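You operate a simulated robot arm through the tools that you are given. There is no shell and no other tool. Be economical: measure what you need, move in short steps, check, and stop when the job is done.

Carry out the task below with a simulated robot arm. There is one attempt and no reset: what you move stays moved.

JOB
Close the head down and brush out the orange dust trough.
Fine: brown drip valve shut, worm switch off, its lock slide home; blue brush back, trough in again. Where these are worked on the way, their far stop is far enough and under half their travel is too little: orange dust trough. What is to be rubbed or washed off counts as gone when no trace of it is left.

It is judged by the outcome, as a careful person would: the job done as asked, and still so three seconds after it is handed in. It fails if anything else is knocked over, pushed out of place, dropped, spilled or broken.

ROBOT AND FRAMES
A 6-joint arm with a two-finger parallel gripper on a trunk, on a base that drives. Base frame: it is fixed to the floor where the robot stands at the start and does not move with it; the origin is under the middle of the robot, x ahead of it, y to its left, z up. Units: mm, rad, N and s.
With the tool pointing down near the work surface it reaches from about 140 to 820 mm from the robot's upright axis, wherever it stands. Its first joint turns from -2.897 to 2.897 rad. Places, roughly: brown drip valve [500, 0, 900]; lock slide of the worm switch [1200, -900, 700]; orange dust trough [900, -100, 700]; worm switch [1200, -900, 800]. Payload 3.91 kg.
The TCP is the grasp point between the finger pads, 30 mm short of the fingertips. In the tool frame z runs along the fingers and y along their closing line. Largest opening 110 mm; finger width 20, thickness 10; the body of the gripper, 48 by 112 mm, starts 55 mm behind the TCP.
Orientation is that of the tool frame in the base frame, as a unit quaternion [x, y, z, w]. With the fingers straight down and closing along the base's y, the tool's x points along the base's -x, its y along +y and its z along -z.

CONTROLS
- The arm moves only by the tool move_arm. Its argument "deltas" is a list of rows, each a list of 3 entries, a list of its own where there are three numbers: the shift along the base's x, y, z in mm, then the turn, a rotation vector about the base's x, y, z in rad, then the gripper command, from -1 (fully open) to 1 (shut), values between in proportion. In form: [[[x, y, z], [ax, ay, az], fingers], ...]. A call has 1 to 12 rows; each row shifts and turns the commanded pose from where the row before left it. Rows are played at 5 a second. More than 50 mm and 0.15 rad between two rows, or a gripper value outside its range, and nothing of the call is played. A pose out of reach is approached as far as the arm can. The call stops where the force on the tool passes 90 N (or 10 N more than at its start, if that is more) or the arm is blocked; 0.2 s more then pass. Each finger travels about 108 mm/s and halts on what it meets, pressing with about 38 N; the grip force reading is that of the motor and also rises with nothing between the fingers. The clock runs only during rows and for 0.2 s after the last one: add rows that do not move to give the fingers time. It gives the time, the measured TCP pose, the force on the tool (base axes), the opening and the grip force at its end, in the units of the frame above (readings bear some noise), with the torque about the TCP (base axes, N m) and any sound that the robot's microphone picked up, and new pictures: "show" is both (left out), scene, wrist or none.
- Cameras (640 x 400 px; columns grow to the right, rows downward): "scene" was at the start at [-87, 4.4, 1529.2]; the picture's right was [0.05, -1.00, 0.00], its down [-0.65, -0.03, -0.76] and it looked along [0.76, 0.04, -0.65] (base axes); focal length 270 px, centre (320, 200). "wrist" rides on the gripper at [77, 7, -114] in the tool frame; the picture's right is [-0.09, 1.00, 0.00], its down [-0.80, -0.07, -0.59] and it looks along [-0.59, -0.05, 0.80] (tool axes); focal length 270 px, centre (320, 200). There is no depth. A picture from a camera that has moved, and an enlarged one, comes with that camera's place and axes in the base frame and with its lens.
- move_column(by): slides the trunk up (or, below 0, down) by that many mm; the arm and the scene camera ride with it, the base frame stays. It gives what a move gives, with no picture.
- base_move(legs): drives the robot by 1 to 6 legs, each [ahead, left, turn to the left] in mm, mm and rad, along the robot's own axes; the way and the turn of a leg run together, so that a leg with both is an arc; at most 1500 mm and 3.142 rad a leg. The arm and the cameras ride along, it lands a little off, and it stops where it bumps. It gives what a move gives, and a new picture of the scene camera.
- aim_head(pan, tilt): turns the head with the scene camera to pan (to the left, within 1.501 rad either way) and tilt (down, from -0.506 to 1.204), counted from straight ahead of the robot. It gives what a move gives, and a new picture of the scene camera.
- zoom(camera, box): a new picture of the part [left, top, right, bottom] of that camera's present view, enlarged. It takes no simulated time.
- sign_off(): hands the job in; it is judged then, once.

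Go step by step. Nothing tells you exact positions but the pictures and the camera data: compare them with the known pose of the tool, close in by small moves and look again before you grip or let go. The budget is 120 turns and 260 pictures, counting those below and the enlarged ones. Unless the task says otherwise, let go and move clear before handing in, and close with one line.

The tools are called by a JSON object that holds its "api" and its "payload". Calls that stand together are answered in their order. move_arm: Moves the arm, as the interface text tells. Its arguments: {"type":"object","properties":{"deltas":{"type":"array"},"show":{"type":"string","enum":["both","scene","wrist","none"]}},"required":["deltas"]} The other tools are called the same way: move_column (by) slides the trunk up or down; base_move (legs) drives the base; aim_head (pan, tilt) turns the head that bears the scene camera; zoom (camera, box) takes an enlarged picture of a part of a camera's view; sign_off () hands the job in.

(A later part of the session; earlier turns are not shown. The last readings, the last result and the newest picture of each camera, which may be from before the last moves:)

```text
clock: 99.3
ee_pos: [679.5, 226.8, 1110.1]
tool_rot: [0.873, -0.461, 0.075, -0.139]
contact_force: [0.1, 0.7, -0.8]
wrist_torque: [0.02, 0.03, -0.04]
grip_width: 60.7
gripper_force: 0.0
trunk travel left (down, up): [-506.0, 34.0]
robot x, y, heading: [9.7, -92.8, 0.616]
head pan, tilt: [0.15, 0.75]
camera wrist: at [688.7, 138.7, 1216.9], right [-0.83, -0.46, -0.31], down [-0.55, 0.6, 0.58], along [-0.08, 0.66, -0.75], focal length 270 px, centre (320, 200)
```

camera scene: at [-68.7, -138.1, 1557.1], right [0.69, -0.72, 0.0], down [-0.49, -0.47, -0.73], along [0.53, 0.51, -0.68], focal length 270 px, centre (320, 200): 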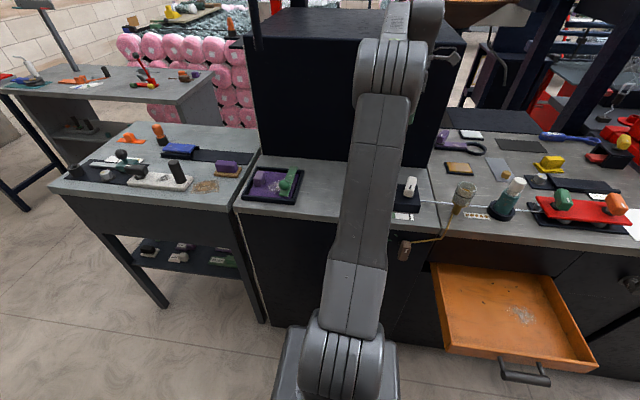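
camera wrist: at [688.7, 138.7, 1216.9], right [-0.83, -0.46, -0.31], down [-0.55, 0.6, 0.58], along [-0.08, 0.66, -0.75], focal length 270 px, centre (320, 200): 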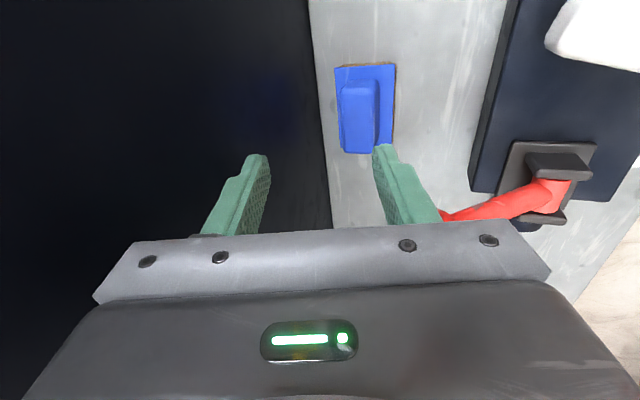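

Nearly above the handle. I'll descend straight to z≈1025 and look.

{"api": "move_arm", "payload": {"deltas": [[[2, 0, -28], [0, 0, 0], -0.1], [[2, 0, -28], [0, 0, 0], -0.1], [[0, 0, -28], [0, 0, 0], -0.1]], "show": "both"}}

```text
clock: 100.1
ee_pos: [685.1, 225.2, 1024.8]
tool_rot: [0.873, -0.462, 0.075, -0.139]
contact_force: [0.2, -0.6, -0.4]
wrist_torque: [-0.01, 0.03, -0.02]
grip_width: 60.3
gripper_force: 0.1
trunk travel left (down, up): [-506.0, 34.0]
robot x, y, heading: [11.6, -96.5, 0.616]
head pan, tilt: [0.15, 0.75]
camera scene: at [-68.6, -137.8, 1557.1], right [0.7, -0.72, 0.0], down [-0.49, -0.47, -0.73], along [0.53, 0.51, -0.68], focal length 270 px, centre (320, 200)
camera wrist: at [693.8, 137.8, 1131.9], right [-0.83, -0.46, -0.31], down [-0.55, 0.6, 0.58], along [-0.08, 0.66, -0.75], focal length 270 px, centre (320, 200)
```

scene: 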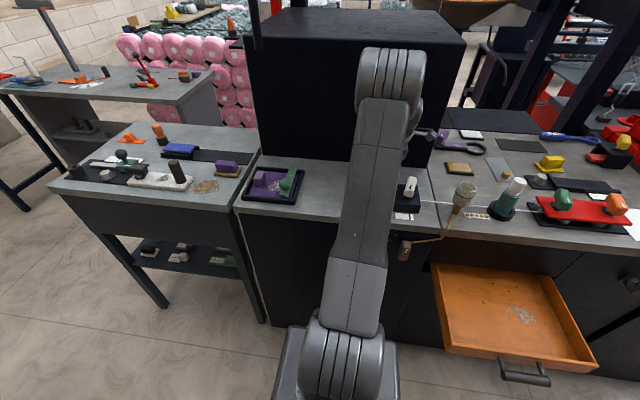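
wrist: 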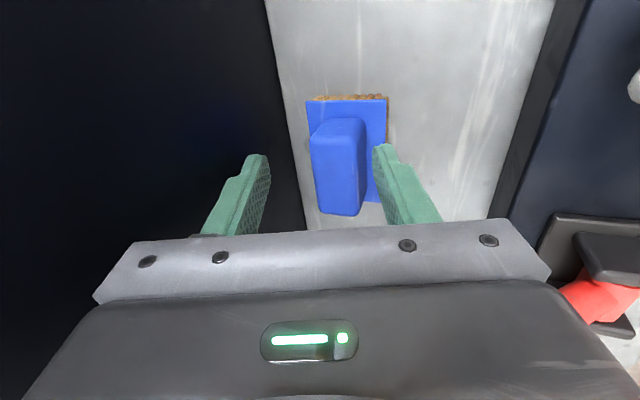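

The handle is between the fingers. I'll descend a further 15 mm in small steps, checking force, then look.

{"api": "move_arm", "payload": {"deltas": [[[-1, -1, -6], [0, 0, 0], -0.1], [[0, 0, -6], [0, 0, 0], -0.1], [[0, 0, -5], [0, 0, 0], -0.1]], "show": "wrist"}}

{"api": "zoom", "payload": {"camera": "wrist", "box": [220, 90, 460, 240]}}

```text
clock: 100.9
ee_pos: [684.5, 225.2, 1009.2]
tool_rot: [0.873, -0.462, 0.075, -0.138]
contact_force: [-0.4, 0.4, -0.5]
wrist_torque: [0.02, 0.0, 0.0]
grip_width: 60.4
gripper_force: 0.0
trunk travel left (down, up): [-506.0, 34.0]
robot x, y, heading: [11.0, -94.2, 0.62]
head pan, tilt: [0.15, 0.75]
camera wrist: at [692.6, 137.0, 1115.0], right [-0.83, -0.46, -0.31], down [-0.55, 0.6, 0.58], along [-0.08, 0.66, -0.75], focal length 270 px, centre (320, 200)
```

wrist: 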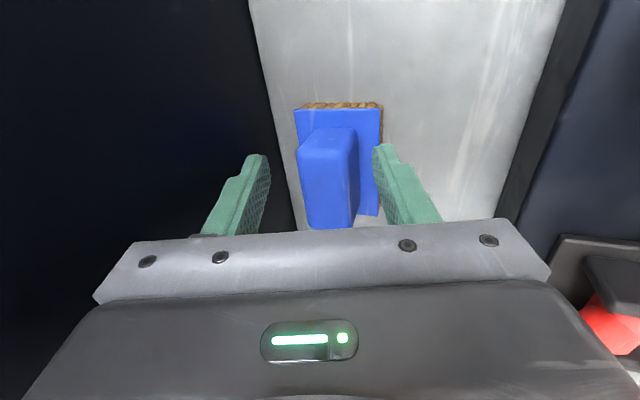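

```text
2.67 times, centred on (340, 165) of wrist
camera zoom: at [692.6, 137.0, 1115.0], right [-0.83, -0.46, -0.31], down [-0.55, 0.6, 0.58], along [-0.08, 0.66, -0.75], focal length 721 px, centre (267, 293)
```

zoom: 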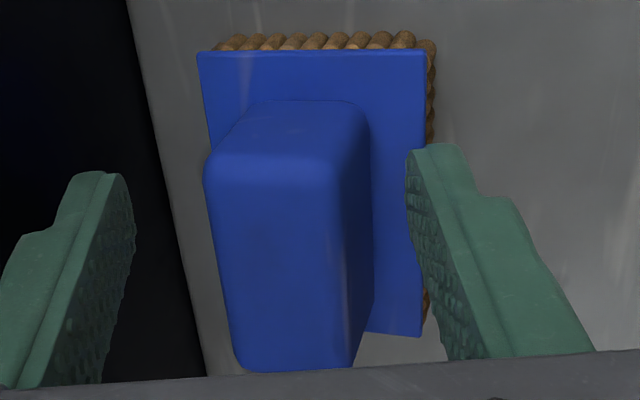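

Good framing. I'll go 9 mm lower and close gently on the handle.

{"api": "move_arm", "payload": {"deltas": [[[0, 0, -5], [0, 0, 0], -0.1], [[0, 0, -4], [0, 0, 0], -0.1], [[0, 0, 0], [0, 0, 0], 0.2], [[0, 0, 0], [0, 0, 0], 0.4], [[0, 0, 0], [0, 0, 0], 0.6], [[0, 0, 0], [0, 0, 0], 0.75]], "show": "wrist"}}

{"api": "zoom", "payload": {"camera": "wrist", "box": [220, 90, 460, 240]}}

```text
clock: 102.3
ee_pos: [684.7, 225.3, 1001.1]
tool_rot: [0.873, -0.461, 0.076, -0.14]
contact_force: [-0.4, -4.6, 12.7]
wrist_torque: [-0.54, 0.12, 0.12]
grip_width: 35.8
gripper_force: 38.1
trunk travel left (down, up): [-506.0, 34.0]
robot x, y, heading: [10.8, -99.1, 0.617]
head pan, tilt: [0.15, 0.75]
camera wrist: at [692.0, 135.8, 1108.3], right [-0.83, -0.46, -0.31], down [-0.55, 0.6, 0.58], along [-0.08, 0.66, -0.75], focal length 270 px, centre (320, 200)
```

wrist: 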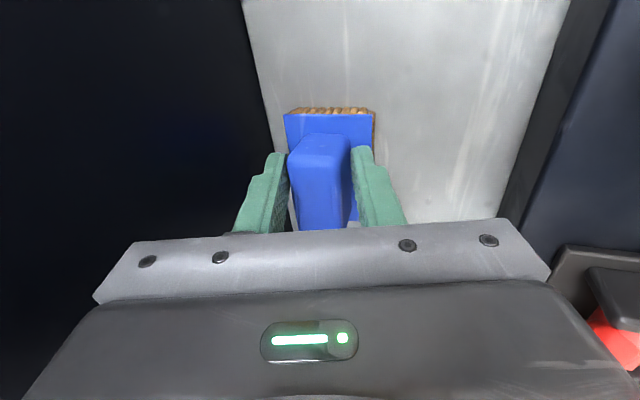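

```text
2.67 times, centred on (340, 165) of wrist
camera zoom: at [692.0, 135.8, 1108.3], right [-0.83, -0.46, -0.31], down [-0.55, 0.6, 0.58], along [-0.08, 0.66, -0.75], focal length 721 px, centre (267, 293)
```

zoom: 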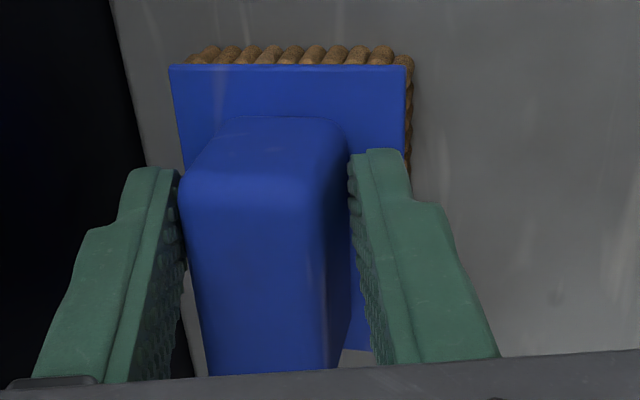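

Gripped at 36 mm, slightly skewed by the lean. I'll lift a little and see whether it settles in the pads.

{"api": "move_arm", "payload": {"deltas": [[[0, 0, 6], [0, 0, 0], 0.85], [[0, 0, 8], [0, 0, 0], 0.85], [[0, 0, 10], [0, 0, 0], 0.85], [[-4, -3, 12], [0, 0, 0], 0.85]], "show": "wrist"}}

{"api": "zoom", "payload": {"camera": "wrist", "box": [220, 90, 460, 240]}}

```text
clock: 103.3
ee_pos: [680.4, 220.6, 1036.3]
tool_rot: [0.873, -0.462, 0.076, -0.139]
contact_force: [-0.4, 0.2, -0.4]
wrist_torque: [0.03, -0.01, -0.02]
grip_width: 29.2
gripper_force: 38.0
trunk travel left (down, up): [-506.0, 34.0]
robot x, y, heading: [12.6, -101.0, 0.615]
head pan, tilt: [0.15, 0.75]
camera wrist: at [688.5, 133.7, 1143.3], right [-0.83, -0.46, -0.31], down [-0.55, 0.6, 0.58], along [-0.08, 0.66, -0.75], focal length 270 px, centre (320, 200)
```

wrist: 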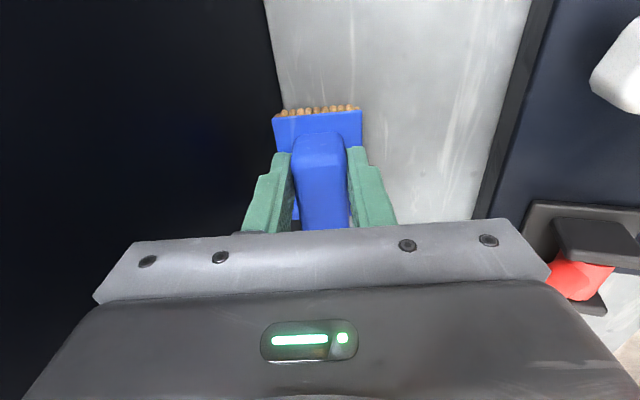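

```text
2.67 times, centred on (340, 165) of wrist
camera zoom: at [688.5, 133.7, 1143.3], right [-0.83, -0.46, -0.31], down [-0.55, 0.6, 0.58], along [-0.08, 0.66, -0.75], focal length 721 px, centre (267, 293)
```

zoom: 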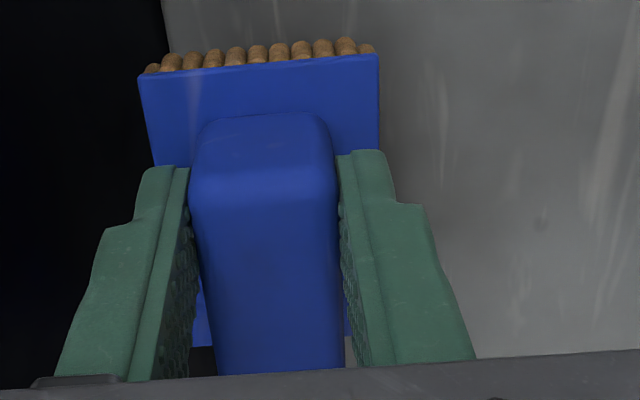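

The brush is held firmly and has aligned to the pads. I'll lift it clear, straighten the tool, and pull in.

{"api": "move_arm", "payload": {"deltas": [[[0, 0, 40], [0, 0, 0], 0.85], [[0, 0, 40], [0, 0, 0], 0.85], [[0, 0, 40], [0, 0, 0], 0.85], [[0, 0, 40], [0, 0, 0], 0.85], [[-30, -22, 0], [-0.06, 0.085, 0], 0.85], [[-35, -25, 0], [-0.06, 0.085, 0], 0.85], [[-35, -25, 0], [-0.06, 0.085, 0], 0.85], [[-35, -25, 0], [0, 0, 0], 0.85], [[-35, -25, 0], [0, 0, 0], 0.85], [[-35, -25, 0], [0, 0, 0], 0.85], [[-35, -25, 0], [0, 0, 0], 0.85]], "show": "wrist"}}

```text
clock: 105.7
ee_pos: [437.9, 47.6, 1196.7]
tool_rot: [0.884, -0.467, 0.005, 0.0]
contact_force: [0.2, 0.4, -1.2]
wrist_torque: [0.01, 0.01, -0.01]
grip_width: 28.9
gripper_force: 37.6
trunk travel left (down, up): [-506.0, 34.0]
robot x, y, heading: [14.0, -94.0, 0.614]
head pan, tilt: [0.15, 0.75]
camera wrist: at [475.5, -20.0, 1312.3], right [-0.87, -0.49, -0.01], down [-0.4, 0.7, 0.59], along [-0.28, 0.52, -0.81], focal length 270 px, centre (320, 200)
```

wrist: 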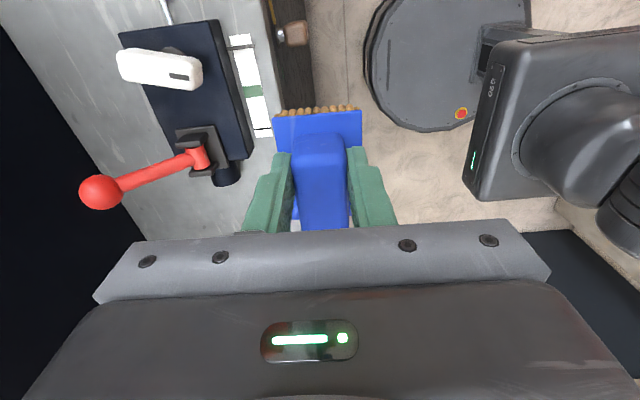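

{"api": "base_move", "payload": {"legs": [[-210, 0, 0], [0, -420, 0]]}}

{"api": "move_column", "payload": {"by": -330}}

{"api": "move_arm", "payload": {"deltas": [[[25, 18, 0], [0, 0, 0], 0.85], [[25, 18, 0], [0, 0, 0], 0.85]]}}

```text
clock: 109.5
ee_pos: [512.0, -416.2, 1196.0]
tool_rot: [0.883, -0.469, 0.005, 0.0]
contact_force: [0.0, -0.6, -0.6]
wrist_torque: [0.0, -0.01, 0.01]
grip_width: 29.0
gripper_force: 37.8
trunk travel left (down, up): [-506.0, 34.0]
robot x, y, heading: [79.4, -560.9, 0.614]
head pan, tilt: [0.15, 0.75]
camera scene: at [2.4, -601.7, 1557.1], right [0.69, -0.72, 0.0], down [-0.49, -0.47, -0.73], along [0.53, 0.51, -0.68], focal length 270 px, centre (320, 200)
```

scene: 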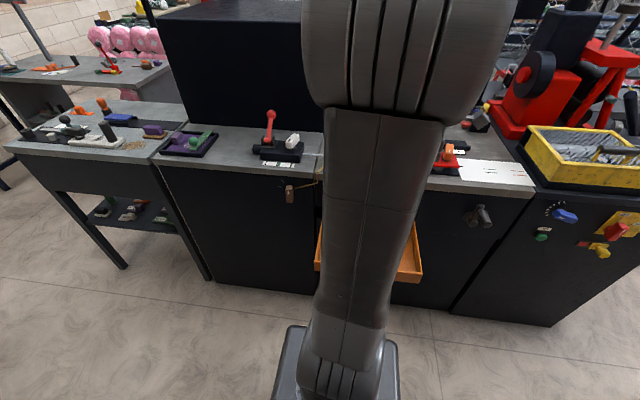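

```text
clock: 112.7
ee_pos: [512.0, -417.0, 867.1]
tool_rot: [0.883, -0.469, 0.006, 0.001]
contact_force: [0.1, 0.6, -0.7]
wrist_torque: [0.04, 0.0, -0.02]
grip_width: 28.9
gripper_force: 38.4
trunk travel left (down, up): [-176.0, 364.0]
robot x, y, heading: [85.4, -560.0, 0.607]
head pan, tilt: [0.15, 0.75]
```

```text
clock: 113.3
ee_pos: [561.8, -379.3, 867.0]
tool_rot: [0.883, -0.469, 0.005, 0.0]
contact_force: [-0.3, 0.7, -0.6]
wrist_torque: [0.01, -0.02, -0.01]
grip_width: 28.9
gripper_force: 37.9
trunk travel left (down, up): [-176.0, 364.0]
robot x, y, heading: [84.4, -562.0, 0.619]
head pan, tilt: [0.15, 0.75]
camera scene: at [1.9, -601.3, 1227.0], right [0.69, -0.72, 0.0], down [-0.49, -0.47, -0.73], along [0.53, 0.51, -0.68], focal length 270 px, centre (320, 200)
camera wrist: at [598.7, -448.0, 982.5], right [-0.87, -0.49, -0.01], down [-0.4, 0.71, 0.59], along [-0.28, 0.52, -0.81], focal length 270 px, centre (320, 200)
```

scene: 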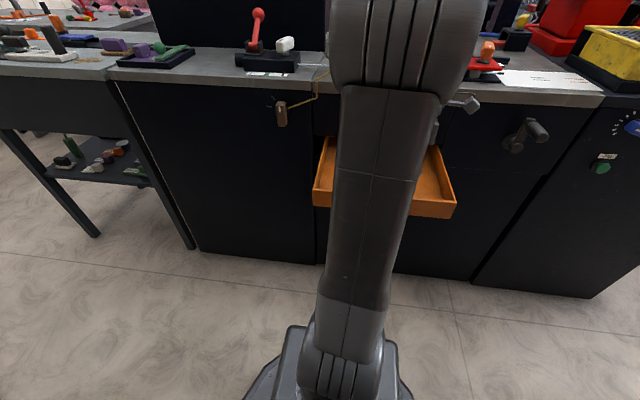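
wrist: 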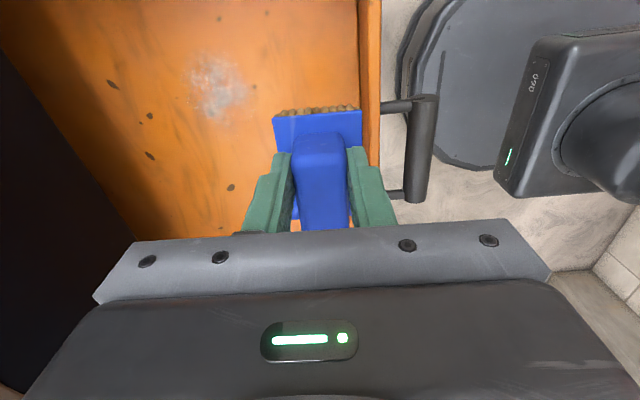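

The dust patch is about at (658, -342), 100 mm beyond the brush. I'll move above it and lower near the floor.

{"api": "move_arm", "payload": {"deltas": [[[32, 14, 0], [0, 0, 0], 0.85], [[32, 14, -20], [0, 0, 0], 0.85], [[32, 9, -40], [0, 0, 0], 0.85], [[0, 0, -25], [0, 0, 0], 0.85], [[0, 0, -10], [0, 0, 0], 0.85]], "show": "wrist"}}

```text
refused: row 3 steps farther than a row can; nothing moved
```

{"api": "move_arm", "payload": {"deltas": [[[32, 14, 0], [0, 0, 0], 0.85], [[32, 14, -20], [0, 0, 0], 0.85], [[32, 9, -30], [0, 0, 0], 0.85], [[0, 0, -30], [0, 0, 0], 0.85], [[0, 0, -15], [0, 0, 0], 0.85]], "show": "wrist"}}

```text
clock: 114.5
ee_pos: [657.6, -343.3, 771.1]
tool_rot: [0.883, -0.469, 0.005, 0.001]
contact_force: [-0.5, 0.0, -0.5]
wrist_torque: [0.01, -0.01, 0.01]
grip_width: 29.2
gripper_force: 37.9
trunk travel left (down, up): [-176.0, 364.0]
robot x, y, heading: [82.0, -561.9, 0.611]
head pan, tilt: [0.15, 0.75]
camera wrist: at [694.4, -411.3, 885.9], right [-0.87, -0.49, 0.0], down [-0.4, 0.71, 0.59], along [-0.28, 0.52, -0.81], focal length 270 px, centre (320, 200)
```

wrist: 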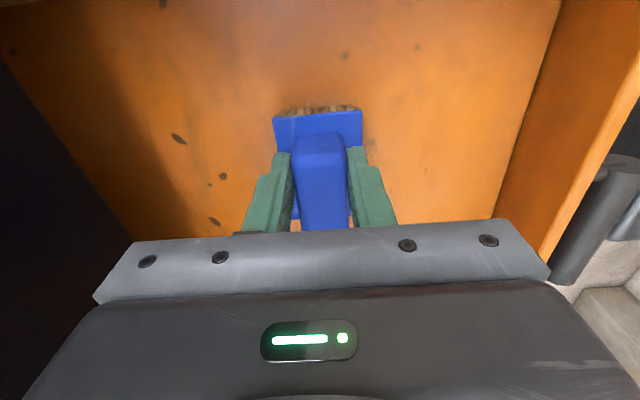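

{"api": "move_arm", "payload": {"deltas": [[[0, 0, -4], [0, 0, 0], 0.85], [[0, 0, -4], [0, 0, 0], 0.85], [[0, 0, -3], [0, 0, 0], 0.85]], "show": "none"}}

```text
clock: 115.3
ee_pos: [656.8, -343.0, 760.9]
tool_rot: [0.883, -0.469, 0.005, 0.001]
contact_force: [0.6, -0.5, -0.7]
wrist_torque: [0.0, 0.01, 0.02]
grip_width: 29.0
gripper_force: 37.2
trunk travel left (down, up): [-176.0, 364.0]
robot x, y, heading: [78.6, -556.5, 0.615]
head pan, tilt: [0.15, 0.75]
```

{"api": "move_arm", "payload": {"deltas": [[[0, 0, -3], [0, 0, 0], 0.85], [[0, 0, -3], [0, 0, 0], 0.85]], "show": "none"}}

{"api": "move_arm", "payload": {"deltas": [[[0, 0, -3], [0, 0, 0], 0.85]], "show": "none"}}

{"api": "move_arm", "payload": {"deltas": [[[0, 0, -2], [0, 0, 0], 0.85]], "show": "wrist"}}

```text
clock: 115.9
ee_pos: [657.1, -342.5, 757.6]
tool_rot: [0.883, -0.469, 0.008, -0.002]
contact_force: [2.5, 0.2, 28.0]
wrist_torque: [0.78, 1.31, -0.02]
grip_width: 29.1
gripper_force: 37.8
trunk travel left (down, up): [-176.0, 364.0]
robot x, y, heading: [84.4, -561.4, 0.614]
head pan, tilt: [0.15, 0.75]
```

```text
clock: 116.3
ee_pos: [656.7, -343.7, 757.6]
tool_rot: [0.883, -0.468, 0.009, -0.004]
contact_force: [2.3, -1.6, 54.5]
wrist_torque: [0.23, 0.45, -0.09]
grip_width: 29.5
gripper_force: 37.9
trunk travel left (down, up): [-176.0, 364.0]
robot x, y, heading: [83.2, -557.7, 0.617]
head pan, tilt: [0.15, 0.75]
```

```text
clock: 116.7
ee_pos: [657.4, -345.0, 756.5]
tool_rot: [0.884, -0.468, 0.01, -0.006]
contact_force: [3.1, -3.7, 66.2]
wrist_torque: [-0.16, 0.29, 0.01]
grip_width: 29.2
gripper_force: 37.5
trunk travel left (down, up): [-176.0, 364.0]
robot x, y, heading: [80.9, -560.3, 0.612]
head pan, tilt: [0.15, 0.75]
camera wrist: at [691.9, -412.4, 873.0], right [-0.87, -0.49, -0.02], down [-0.4, 0.7, 0.59], along [-0.27, 0.52, -0.81], focal length 270 px, centre (320, 200)
```

wrist: 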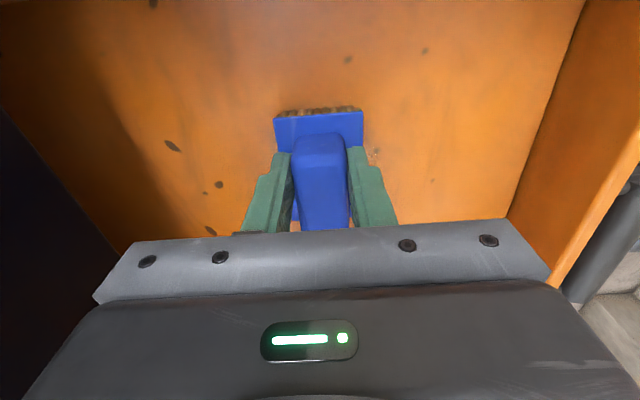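

The bristles touch at z≈757.5. I'll ease the load and stroke sideways, so the trough isn't slid shut, starting with the nearer lane.

{"api": "move_arm", "payload": {"deltas": [[[0, 0, 5], [0, 0, 0], 0.85], [[-12, -9, 0], [0, 0, 0], 0.85], [[11.6, -16.3, 0], [0, 0, 0], 0.85], [[11.6, -16.3, 0], [0, 0, 0], 0.85], [[-11.6, 16.3, 0], [0, 0, 0], 0.85], [[-11.6, 16.3, 0], [0, 0, 0], 0.85], [[-11.6, 16.3, 0], [0, 0, 0], 0.85], [[-11.6, 16.3, 0], [0, 0, 0], 0.85], [[11.6, -16.3, 0], [0, 0, 0], 0.85], [[11.6, -16.3, 0], [0, 0, 0], 0.85], [[11.6, -16.3, 0], [0, 0, 0], 0.85], [[11.6, -16.3, 0], [0, 0, 0], 0.85]], "show": "wrist"}}

```text
clock: 119.3
ee_pos: [666.3, -383.3, 757.6]
tool_rot: [0.883, -0.469, 0.007, -0.001]
contact_force: [-15.9, 24.5, 43.3]
wrist_torque: [1.43, 0.58, 0.07]
grip_width: 29.3
gripper_force: 38.0
trunk travel left (down, up): [-176.0, 364.0]
robot x, y, heading: [83.1, -562.2, 0.62]
head pan, tilt: [0.15, 0.75]
camera wrist: at [702.3, -451.1, 873.0], right [-0.87, -0.49, -0.01], down [-0.4, 0.71, 0.59], along [-0.28, 0.52, -0.81], focal length 270 px, centre (320, 200)
```

wrist: 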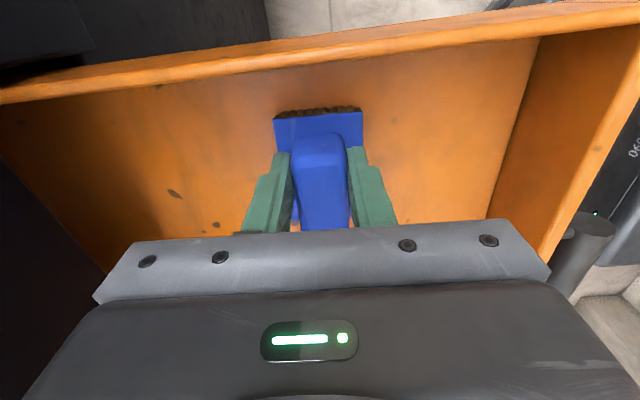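

Works well. Now the far lane, 30 mm deeper.

{"api": "move_arm", "payload": {"deltas": [[[12, 9, 1], [0, 0, 0], 0.85], [[12, 9, 0], [0, 0, 0], 0.85], [[-11.6, 16.3, 0], [0, 0, 0], 0.85], [[-11.6, 16.3, 0], [0, 0, 0], 0.85], [[-11.6, 16.3, 0], [0, 0, 0], 0.85], [[-11.6, 16.3, 0], [0, 0, 0], 0.85], [[11.6, -16.3, 0], [0, 0, 0], 0.85], [[11.6, -16.3, 0], [0, 0, 0], 0.85], [[11.6, -16.3, 0], [0, 0, 0], 0.85], [[11.6, -16.3, 0], [0, 0, 0], 0.85], [[0, 0, 40], [0, 0, 0], 0.85], [[-40, -28, 0], [0, 0, 0], 0.85]], "show": "none"}}

{"api": "move_arm", "payload": {"deltas": [[[-35, -25, 25], [0, 0, 0], 0.85], [[-35, -25, 25], [0, 0, 0], 0.85], [[-20, 28, 20], [0, 0, 0], 0.85]], "show": "wrist"}}

```text
clock: 121.9
ee_pos: [652.7, -395.8, 794.2]
tool_rot: [0.883, -0.469, 0.005, 0.001]
contact_force: [-0.4, 0.4, -1.2]
wrist_torque: [0.02, -0.02, -0.02]
grip_width: 29.4
gripper_force: 38.0
trunk travel left (down, up): [-176.0, 364.0]
robot x, y, heading: [84.9, -559.6, 0.613]
head pan, tilt: [0.15, 0.75]
```

```text
clock: 122.7
ee_pos: [561.6, -416.2, 865.9]
tool_rot: [0.883, -0.469, 0.005, 0.0]
contact_force: [-0.3, -1.8, -0.9]
wrist_torque: [0.01, 0.0, -0.03]
grip_width: 29.4
gripper_force: 38.4
trunk travel left (down, up): [-176.0, 364.0]
robot x, y, heading: [78.8, -561.1, 0.611]
head pan, tilt: [0.15, 0.75]
camera wrist: at [599.2, -484.7, 980.8], right [-0.87, -0.49, -0.01], down [-0.4, 0.71, 0.59], along [-0.28, 0.52, -0.81], focal length 270 px, centre (320, 200)
```

wrist: 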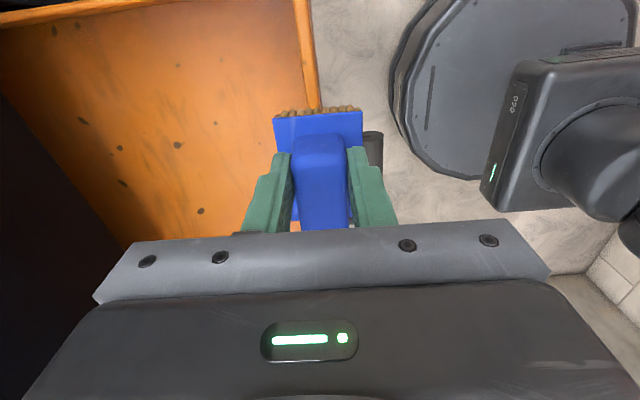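

{"api": "zoom", "payload": {"camera": "wrist", "box": [60, 10, 320, 230]}}

```text
1.82 times, centred on (190, 120) of wrist
camera zoom: at [599.2, -484.7, 980.8], right [-0.87, -0.49, -0.01], down [-0.4, 0.71, 0.59], along [-0.28, 0.52, -0.81], focal length 491 px, centre (556, 346)
```

zoom: 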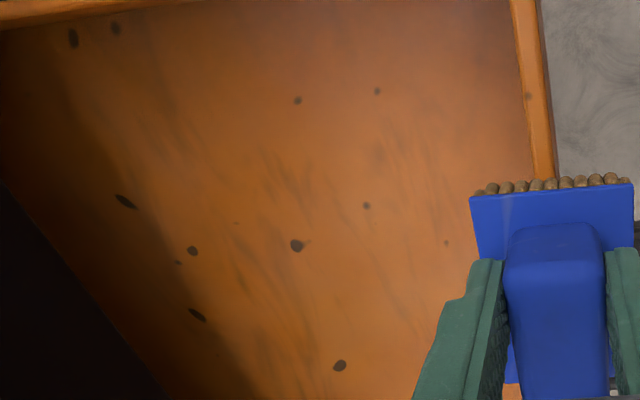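

The dust is gone; only the flecks of the surface texture remain. I'll raise the trunk, drive back toward the brush place, and recheck the trough from the head camera.

{"api": "move_column", "payload": {"by": 330}}

{"api": "base_move", "payload": {"legs": [[0, 420, 0], [205, 0, 0]]}}

{"api": "zoom", "payload": {"camera": "scene", "box": [410, 220, 640, 390]}}

```text
clock: 126.0
ee_pos: [563.3, -417.2, 1196.7]
tool_rot: [0.883, -0.469, 0.004, 0.0]
contact_force: [-0.6, -0.6, -0.9]
wrist_torque: [0.0, 0.01, -0.02]
grip_width: 29.3
gripper_force: 37.8
trunk travel left (down, up): [-506.0, 34.0]
robot x, y, heading: [82.2, -564.5, 0.612]
head pan, tilt: [0.15, 0.75]
```

```text
clock: 129.8
ee_pos: [483.8, 50.2, 1195.1]
tool_rot: [0.884, -0.467, 0.004, 0.001]
contact_force: [0.3, 0.2, -0.5]
wrist_torque: [-0.05, 0.02, 0.04]
grip_width: 29.3
gripper_force: 37.6
trunk travel left (down, up): [-506.0, 34.0]
robot x, y, heading: [1.8, -96.5, 0.619]
head pan, tilt: [0.15, 0.75]
camera scene: at [-76.0, -135.7, 1557.1], right [0.69, -0.72, 0.0], down [-0.49, -0.47, -0.73], along [0.53, 0.51, -0.68], focal length 270 px, centre (320, 200)
```

scene: 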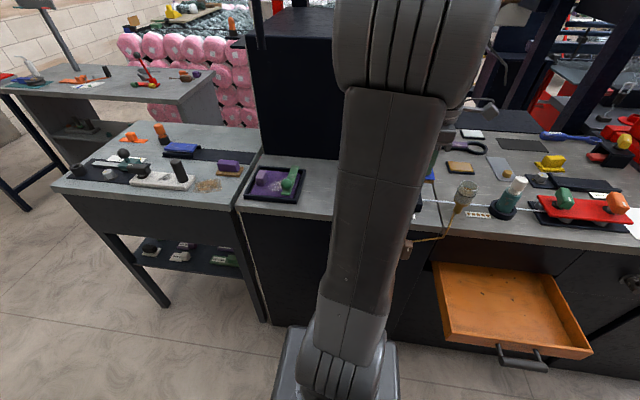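

```text
2.35 times, centred on (525, 305) of scene
camera zoom: at [-76.0, -135.7, 1557.1], right [0.69, -0.72, 0.0], down [-0.49, -0.47, -0.73], along [0.53, 0.51, -0.68], focal length 635 px, centre (-162, -47)
```

zoom: 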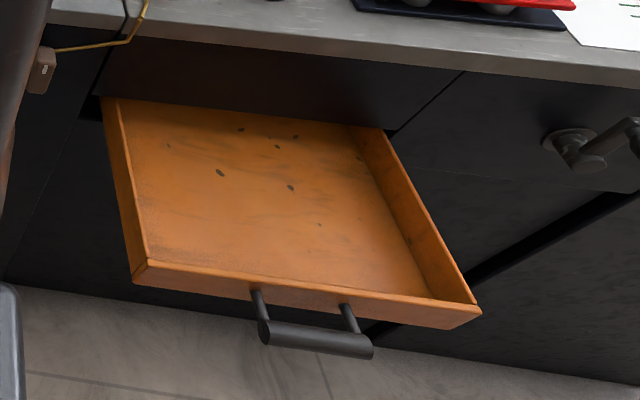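

The trough is clean with no trace left. Now I'll take the brush back over its place, leaning 10° for wall clearance, and hover above it.

{"api": "move_arm", "payload": {"deltas": [[[27.6, 24.3, 0], [0.05, -0.071, 0], 0.85], [[27.6, 24.3, 0], [0.05, -0.071, 0], 0.85], [[27.6, 24.3, 0], [0, 0, 0], 0.85], [[27.6, 24.3, 0], [0, 0, 0], 0.85], [[27.6, 24.3, 0], [0, 0, 0], 0.85], [[27.6, 24.3, 0], [0, 0, 0], 0.85], [[27.6, 24.3, 0], [0, 0, 0], 0.85], [[0, 0, -40], [0, 0, 0], 0.85], [[0, 0, -40], [0, 0, 0], 0.85]], "show": "wrist"}}

```text
clock: 131.8
ee_pos: [677.7, 221.4, 1115.0]
tool_rot: [0.88, -0.466, 0.044, -0.077]
contact_force: [-0.5, 0.0, -0.4]
wrist_torque: [0.01, -0.04, 0.01]
grip_width: 29.4
gripper_force: 37.6
trunk travel left (down, up): [-506.0, 34.0]
robot x, y, heading: [4.9, -96.7, 0.619]
head pan, tilt: [0.15, 0.75]
camera wrist: at [697.9, 142.6, 1227.5], right [-0.86, -0.48, -0.18], down [-0.48, 0.65, 0.59], along [-0.17, 0.59, -0.79], focal length 270 px, centre (320, 200)
```

wrist: 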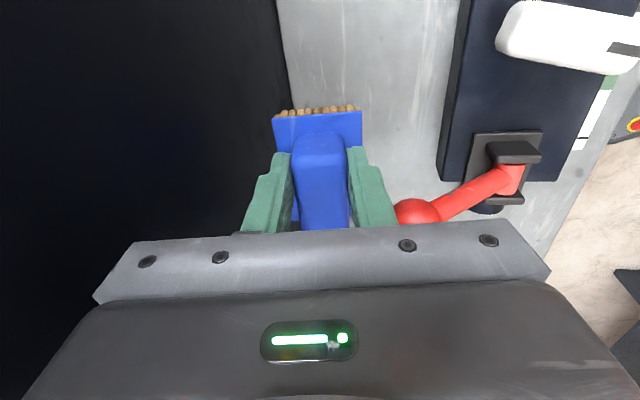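

{"api": "move_arm", "payload": {"deltas": [[[0, 0, -30], [0, 0, 0], 0.85], [[0, 0, -30], [0, 0, 0], 0.85], [[0, 0, -30], [0, 0, 0], 0.85], [[0, 0, -12], [0, 0, 0], 0.85]], "show": "wrist"}}

{"api": "move_arm", "payload": {"deltas": [[[0, 0, -4], [0, 0, 0], 0.85], [[0, 0, -4], [0, 0, 0], 0.85]], "show": "none"}}

```text
clock: 132.8
ee_pos: [675.8, 220.3, 1012.8]
tool_rot: [0.881, -0.465, 0.044, -0.077]
contact_force: [0.2, 0.1, -1.0]
wrist_torque: [-0.03, -0.06, -0.04]
grip_width: 29.2
gripper_force: 37.7
trunk travel left (down, up): [-506.0, 34.0]
robot x, y, heading: [2.0, -96.7, 0.622]
head pan, tilt: [0.15, 0.75]
camera wrist: at [697.2, 141.1, 1125.3], right [-0.86, -0.48, -0.18], down [-0.48, 0.65, 0.59], along [-0.17, 0.59, -0.79], focal length 270 px, centre (320, 200)
```

wrist: 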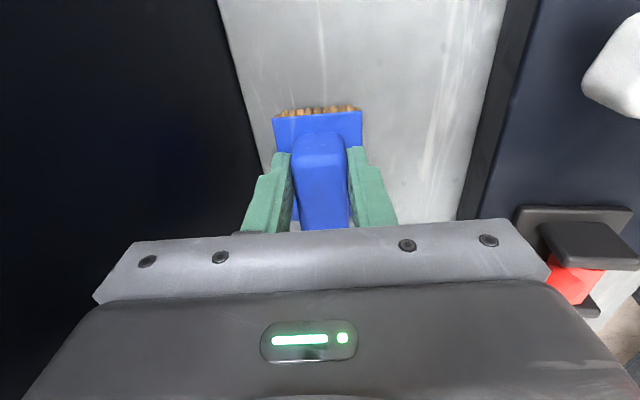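

```text
clock: 133.4
ee_pos: [675.8, 220.1, 1005.3]
tool_rot: [0.881, -0.465, 0.044, -0.077]
contact_force: [-0.3, -0.3, 1.4]
wrist_torque: [-0.08, 0.05, 0.01]
grip_width: 29.4
gripper_force: 38.3
trunk travel left (down, up): [-506.0, 34.0]
robot x, y, heading: [2.1, -96.8, 0.619]
head pan, tilt: [0.15, 0.75]
```

It's just touching. I'll press 2 mm and then open a little.

{"api": "move_arm", "payload": {"deltas": [[[0, 0, -2.5], [0, 0, 0], 0.85], [[0, 0, 0], [0, 0, 0], 0.4], [[0, 0, 0], [0, 0, 0], 0.1], [[0, 0, 0], [0, 0, 0], -0.1], [[0, 0, 0], [0, 0, 0], -0.1]], "show": "wrist"}}

{"api": "zoom", "payload": {"camera": "wrist", "box": [200, 70, 440, 230]}}

```text
clock: 134.6
ee_pos: [675.8, 219.8, 1001.8]
tool_rot: [0.88, -0.466, 0.044, -0.078]
contact_force: [-0.2, -0.1, 0.0]
wrist_torque: [0.01, 0.01, 0.0]
grip_width: 60.5
gripper_force: 0.1
trunk travel left (down, up): [-506.0, 34.0]
robot x, y, heading: [4.1, -95.7, 0.62]
head pan, tilt: [0.15, 0.75]
camera wrist: at [697.0, 140.9, 1114.5], right [-0.86, -0.48, -0.18], down [-0.48, 0.65, 0.59], along [-0.17, 0.59, -0.79], focal length 270 px, centre (320, 200)
```

wrist: 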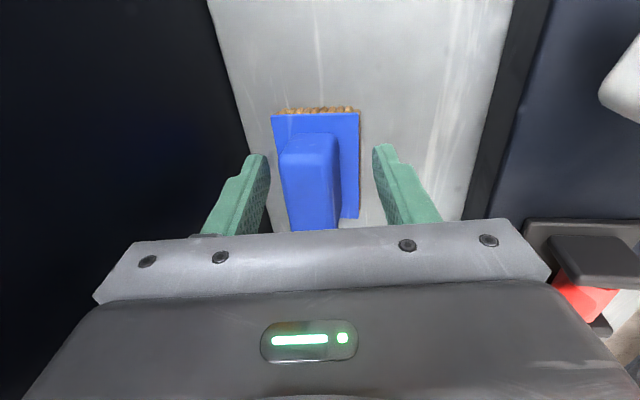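

```text
2.50 times, centred on (320, 150) of wrist
camera zoom: at [697.0, 140.9, 1114.5], right [-0.86, -0.48, -0.18], down [-0.48, 0.65, 0.59], along [-0.17, 0.59, -0.79], focal length 676 px, centre (320, 325)
```

zoom: 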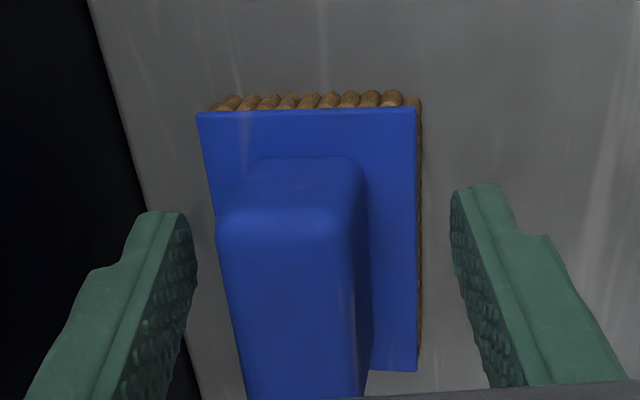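

The brush stands flat on its place. I'll lift straight up and then pull back.

{"api": "move_arm", "payload": {"deltas": [[[0, 0, 20], [0, 0, 0], -0.1], [[0, 0, 40], [0, 0, 0], -0.1], [[0, 0, 45], [0, 0, 0], -0.1], [[0, 0, 45], [0, 0, 0], -0.1], [[0, 0, 45], [0, 0, 0], -0.1], [[-33, -21, 33], [-0.08, 0.113, 0], -0.5], [[0, 0, 0], [-0.08, 0.113, 0], -1]], "show": "wrist"}}

```text
refused: row 6 steps farther than a row can; nothing moved
```

{"api": "move_arm", "payload": {"deltas": [[[0, 0, 20], [0, 0, 0], -0.1], [[0, 0, 40], [0, 0, 0], -0.1], [[0, 0, 45], [0, 0, 0], -0.1], [[0, 0, 45], [0, 0, 0], -0.1], [[0, 0, 45], [0, 0, 0], -0.1], [[-33, -21, 10], [-0.08, 0.113, 0], -0.5], [[0, 0, 23], [-0.06, 0.085, 0], -1]], "show": "wrist"}}

```text
clock: 136.2
ee_pos: [644.3, 201.6, 1230.0]
tool_rot: [0.884, -0.467, -0.01, 0.033]
contact_force: [-0.3, 0.6, -0.3]
wrist_torque: [0.02, 0.03, 0.0]
grip_width: 110.1
gripper_force: 0.1
trunk travel left (down, up): [-506.0, 34.0]
robot x, y, heading: [1.4, -95.2, 0.617]
head pan, tilt: [0.15, 0.75]
camera wrist: at [687.7, 137.4, 1345.3], right [-0.87, -0.49, 0.07], down [-0.36, 0.73, 0.58], along [-0.33, 0.48, -0.81], focal length 270 px, centre (320, 200)
```

wrist: 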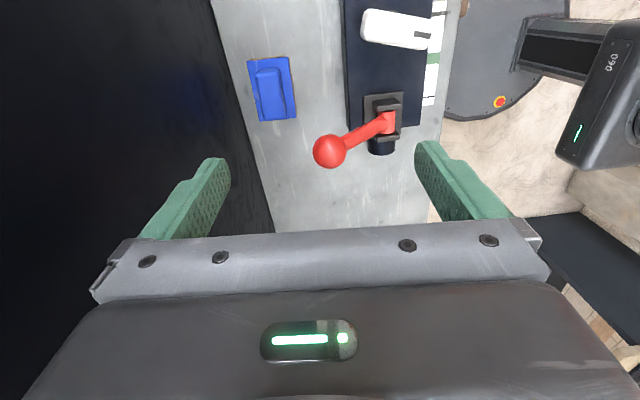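

The brush sits where it was relative to the lever. Now I'll pull back and close the fingers. I'll push the trough in with the closed fingers against the middle of its handle, with the tool leaned back so the body stays off the bench.

{"api": "move_arm", "payload": {"deltas": [[[-34.7, -24.7, 0], [0.083, -0.117, 0], 0], [[-34.7, -24.7, 0], [0.083, -0.117, 0], 1], [[-34.7, -24.7, 0], [0.083, -0.117, 0], 1], [[-34.7, -24.7, 0], [0.03, -0.042, 0], 1], [[-34.7, -24.7, 0], [0, 0, 0], 1], [[-34.7, -24.7, 0], [0, 0, 0], 1], [[-34.7, -24.7, 0], [0, 0, 0], 1], [[-34.7, -24.7, 0], [0, 0, 0], 1]], "show": "none"}}

{"api": "base_move", "payload": {"legs": [[-205, 0, 0], [0, -370, 0]]}}

```text
clock: 138.0
ee_pos: [364.4, 0.2, 1231.9]
tool_rot: [0.864, -0.459, 0.096, -0.183]
contact_force: [0.6, -0.7, 0.2]
wrist_torque: [0.0, -0.05, 0.03]
grip_width: 0.3
gripper_force: 38.1
trunk travel left (down, up): [-506.0, 34.0]
robot x, y, heading: [-1.0, -92.4, 0.619]
head pan, tilt: [0.15, 0.75]
```

```text
clock: 141.6
ee_pos: [414.8, -418.7, 1231.1]
tool_rot: [0.866, -0.456, 0.097, -0.183]
contact_force: [0.0, 0.2, -0.4]
wrist_torque: [0.04, 0.01, -0.03]
grip_width: 0.1
gripper_force: 37.8
trunk travel left (down, up): [-506.0, 34.0]
robot x, y, heading: [53.1, -517.1, 0.621]
head pan, tilt: [0.15, 0.75]
camera scene: at [-27.3, -557.9, 1557.1], right [0.7, -0.72, 0.0], down [-0.49, -0.48, -0.73], along [0.52, 0.51, -0.68], focal length 270 px, centre (320, 200)
```

scene: 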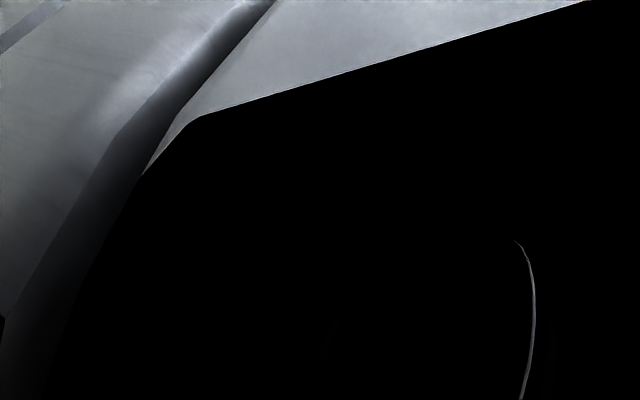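

The arm is folded in front of the head camera. I'll lower the trunk and use the wrist view.

{"api": "move_column", "payload": {"by": -400}}

{"api": "move_arm", "payload": {"deltas": [[[0, 0, -30], [0, 0, 0], 1]], "show": "wrist"}}

```text
clock: 145.4
ee_pos: [414.9, -418.7, 828.8]
tool_rot: [0.866, -0.457, 0.094, -0.179]
contact_force: [0.1, 0.2, 0.3]
wrist_torque: [0.02, -0.01, -0.01]
grip_width: 0.0
gripper_force: 37.4
trunk travel left (down, up): [-106.0, 434.0]
robot x, y, heading: [53.8, -520.1, 0.623]
head pan, tilt: [0.15, 0.75]
```

```text
clock: 145.8
ee_pos: [414.3, -419.2, 800.9]
tool_rot: [0.865, -0.455, 0.099, -0.185]
contact_force: [0.7, -0.2, 0.7]
wrist_torque: [0.0, 0.0, 0.01]
grip_width: 0.0
gripper_force: 37.8
trunk travel left (down, up): [-106.0, 434.0]
robot x, y, heading: [52.0, -517.1, 0.621]
head pan, tilt: [0.15, 0.75]
camera wrist: at [413.8, -513.0, 902.8], right [-0.8, -0.44, -0.41], down [-0.6, 0.56, 0.57], along [-0.02, 0.7, -0.71], focal length 270 px, centre (320, 200)
```

wrist: 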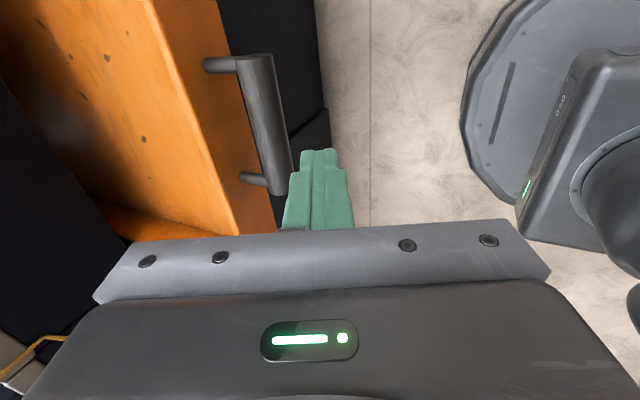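

The handle centre is at s≈176, right ahead of the fingers. I'll lower to handle height and push inward.

{"api": "move_arm", "payload": {"deltas": [[[0, 0, -31], [0, 0, 0], 1], [[0, 0, -31], [0, 0, 0], 1], [[16.3, 11.6, 0], [0, 0, 0], 1], [[16.3, 11.6, 0], [0, 0, 0], 1], [[16.3, 11.6, 0], [0, 0, 0], 1], [[16.3, 11.6, 0], [0, 0, 0], 1]], "show": "wrist"}}

```text
clock: 147.2
ee_pos: [480.3, -371.9, 738.8]
tool_rot: [0.865, -0.457, 0.097, -0.183]
contact_force: [-0.5, 0.1, 0.5]
wrist_torque: [0.02, -0.05, 0.0]
grip_width: 0.0
gripper_force: 38.2
trunk travel left (down, up): [-106.0, 434.0]
robot x, y, heading: [51.6, -516.6, 0.622]
head pan, tilt: [0.15, 0.75]
camera wrist: at [479.6, -465.5, 841.0], right [-0.8, -0.44, -0.4], down [-0.6, 0.56, 0.57], along [-0.03, 0.7, -0.71], focal length 270 px, centre (320, 200)
```

wrist: 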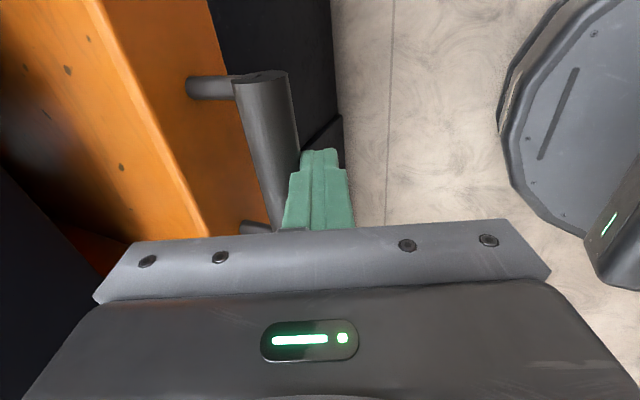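

{"api": "move_arm", "payload": {"deltas": [[[16.3, 11.6, 0], [0, 0, 0], 1], [[16.3, 11.6, 0], [0, 0, 0], 1], [[16.3, 11.6, 0], [0, 0, 0], 1], [[16.3, 11.6, 0], [0, 0, 0], 1], [[16.3, 11.6, 0], [0, 0, 0], 1], [[16.3, 11.6, 0], [0, 0, 0], 1], [[16.3, 11.6, 0], [0, 0, 0], 1]], "show": "both"}}

```text
clock: 148.8
ee_pos: [594.8, -289.6, 739.8]
tool_rot: [0.865, -0.456, 0.097, -0.183]
contact_force: [-0.1, 0.2, 0.0]
wrist_torque: [0.04, -0.01, -0.01]
grip_width: 0.2
gripper_force: 37.5
trunk travel left (down, up): [-106.0, 434.0]
robot x, y, heading: [50.2, -519.7, 0.621]
head pan, tilt: [0.15, 0.75]
camera scene: at [-27.7, -557.4, 1157.1], right [0.7, -0.72, 0.0], down [-0.49, -0.48, -0.73], along [0.52, 0.51, -0.68], focal length 270 px, centre (320, 200)
camera wrist: at [595.0, -384.8, 842.0], right [-0.8, -0.44, -0.4], down [-0.6, 0.56, 0.57], along [-0.03, 0.7, -0.71], focal length 270 px, centre (320, 200)
```

scene: 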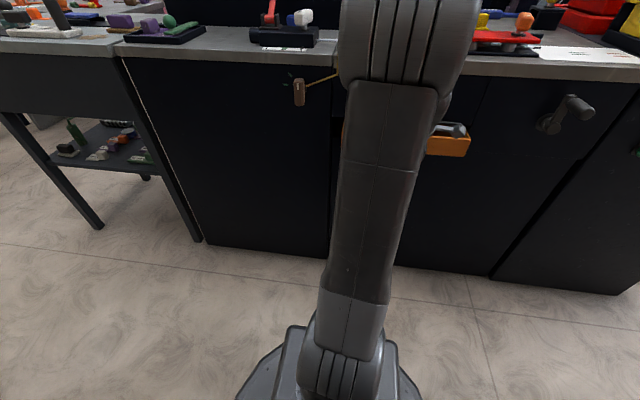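
wrist: 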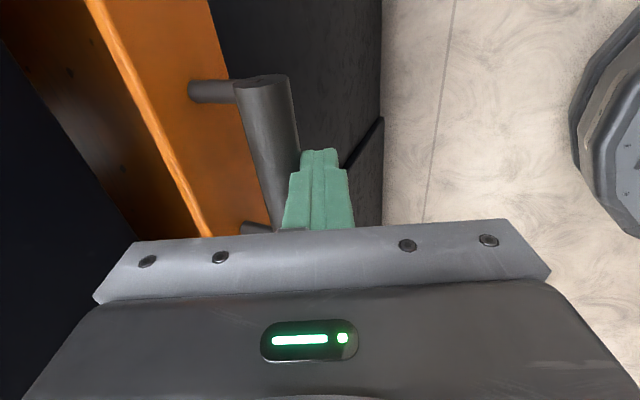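

It slides freely. I'll continue to the end with smaller final steps.

{"api": "move_arm", "payload": {"deltas": [[[16.3, 11.6, 0], [0, 0, 0], 1], [[16.3, 11.6, 0], [0, 0, 0], 1], [[12, 8.7, 0], [0, 0, 0], 1], [[6.5, 4.6, 0], [0, 0, 0], 1], [[4, 2.9, 0], [0, 0, 0], 1]], "show": "both"}}

```text
clock: 150.0
ee_pos: [640.5, -257.7, 739.9]
tool_rot: [0.867, -0.457, 0.092, -0.178]
contact_force: [-58.0, -39.2, 2.7]
wrist_torque: [-0.6, 0.76, 0.44]
grip_width: 0.3
gripper_force: 37.4
trunk travel left (down, up): [-106.0, 434.0]
robot x, y, heading: [53.6, -515.5, 0.62]
head pan, tilt: [0.15, 0.75]
camera scene: at [-33.4, -561.0, 1156.6], right [0.7, -0.72, 0.0], down [-0.49, -0.47, -0.73], along [0.53, 0.51, -0.68], focal length 270 px, centre (320, 200)
camera wrist: at [642.4, -351.1, 841.6], right [-0.81, -0.44, -0.39], down [-0.59, 0.57, 0.58], along [-0.03, 0.7, -0.72], focal length 270 px, centre (320, 200)
```

scene: 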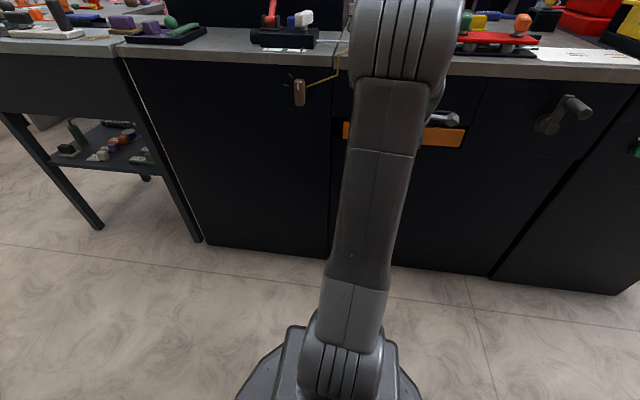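
wrist: 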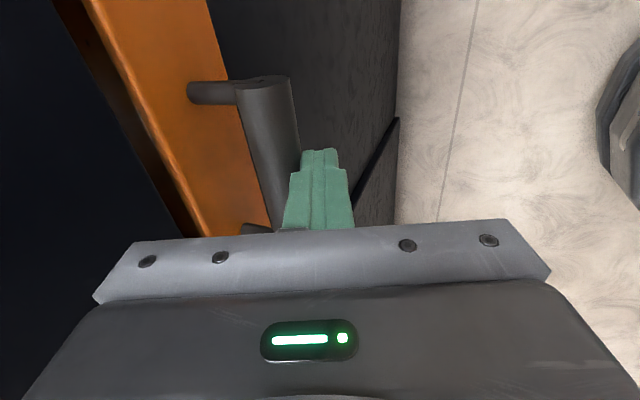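

A firm stop at 70 N. I'll back off and compare with the trough's first look.

{"api": "move_arm", "payload": {"deltas": [[[-16.3, -11.6, 0], [0, 0, 0], 1], [[-32, -23, 0], [0, 0, 0], 1], [[-32, -23, 0], [0, 0, 0], 1], [[-32, -23, 0], [0, 0, 0], 1], [[0, 0, 40], [0, 0, 0], 1], [[0, 0, 40], [0, 0, 0], 1]], "show": "wrist"}}

{"api": "base_move", "payload": {"legs": [[0, -330, 0]]}}

{"api": "aim_head", "payload": {"pan": 0.6, "tilt": 0.6}}

```text
clock: 151.4
ee_pos: [535.4, -332.7, 818.6]
tool_rot: [0.865, -0.457, 0.096, -0.183]
contact_force: [-0.4, 1.5, -0.4]
wrist_torque: [0.01, 0.01, 0.02]
grip_width: 0.0
gripper_force: 37.9
trunk travel left (down, up): [-106.0, 434.0]
robot x, y, heading: [50.2, -513.1, 0.62]
head pan, tilt: [0.15, 0.75]
camera wrist: at [536.6, -427.1, 919.7], right [-0.8, -0.44, -0.4], down [-0.6, 0.56, 0.57], along [-0.03, 0.7, -0.71], focal length 270 px, centre (320, 200)
```

wrist: 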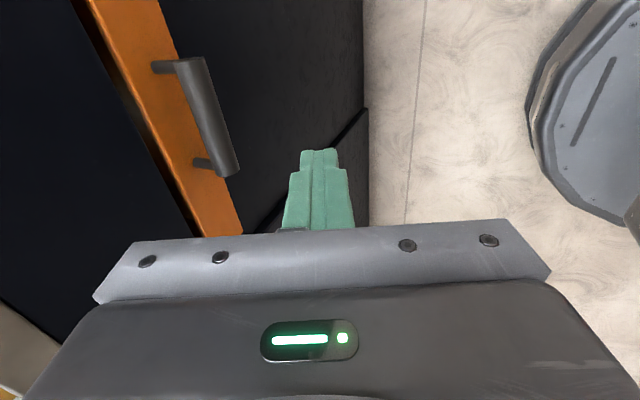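

```text
clock: 153.6
ee_pos: [729.2, -601.9, 818.0]
tool_rot: [0.865, -0.457, 0.097, -0.183]
contact_force: [0.8, 0.2, 0.1]
wrist_torque: [0.0, -0.02, 0.03]
grip_width: 0.0
gripper_force: 37.6
trunk travel left (down, up): [-106.0, 434.0]
robot x, y, heading: [246.5, -787.2, 0.623]
head pan, tilt: [0.15, 0.75]
camera scene: at [165.4, -826.2, 1157.1], right [0.7, -0.72, 0.0], down [-0.49, -0.48, -0.73], along [0.52, 0.51, -0.68], focal length 270 px, centre (320, 200)
```

scene: 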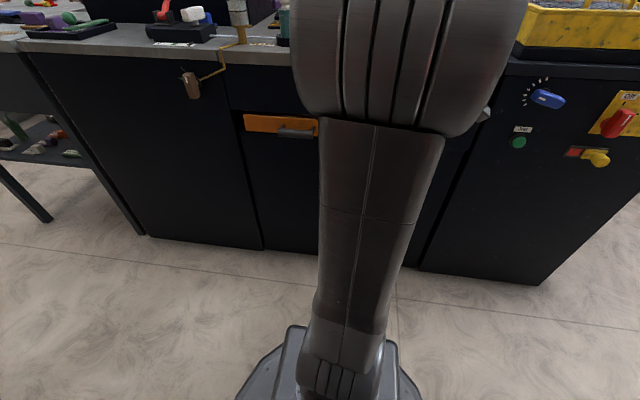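

```text
clock: 154.5
ee_pos: [729.1, -602.7, 817.7]
tool_rot: [0.865, -0.457, 0.097, -0.183]
contact_force: [0.6, -0.5, 1.0]
wrist_torque: [0.01, 0.03, 0.0]
grip_width: 0.0
gripper_force: 37.3
trunk travel left (down, up): [-106.0, 434.0]
robot x, y, heading: [243.1, -779.0, 0.62]
head pan, tilt: [0.6, 0.6]
camera scene: at [136.3, -801.0, 1169.9], right [0.94, -0.34, 0.0], down [-0.19, -0.53, -0.82], along [0.28, 0.78, -0.57], focal length 270 px, centre (320, 200)
```

scene: 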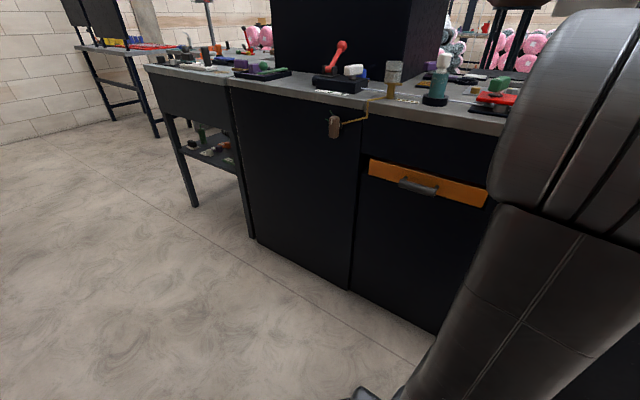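

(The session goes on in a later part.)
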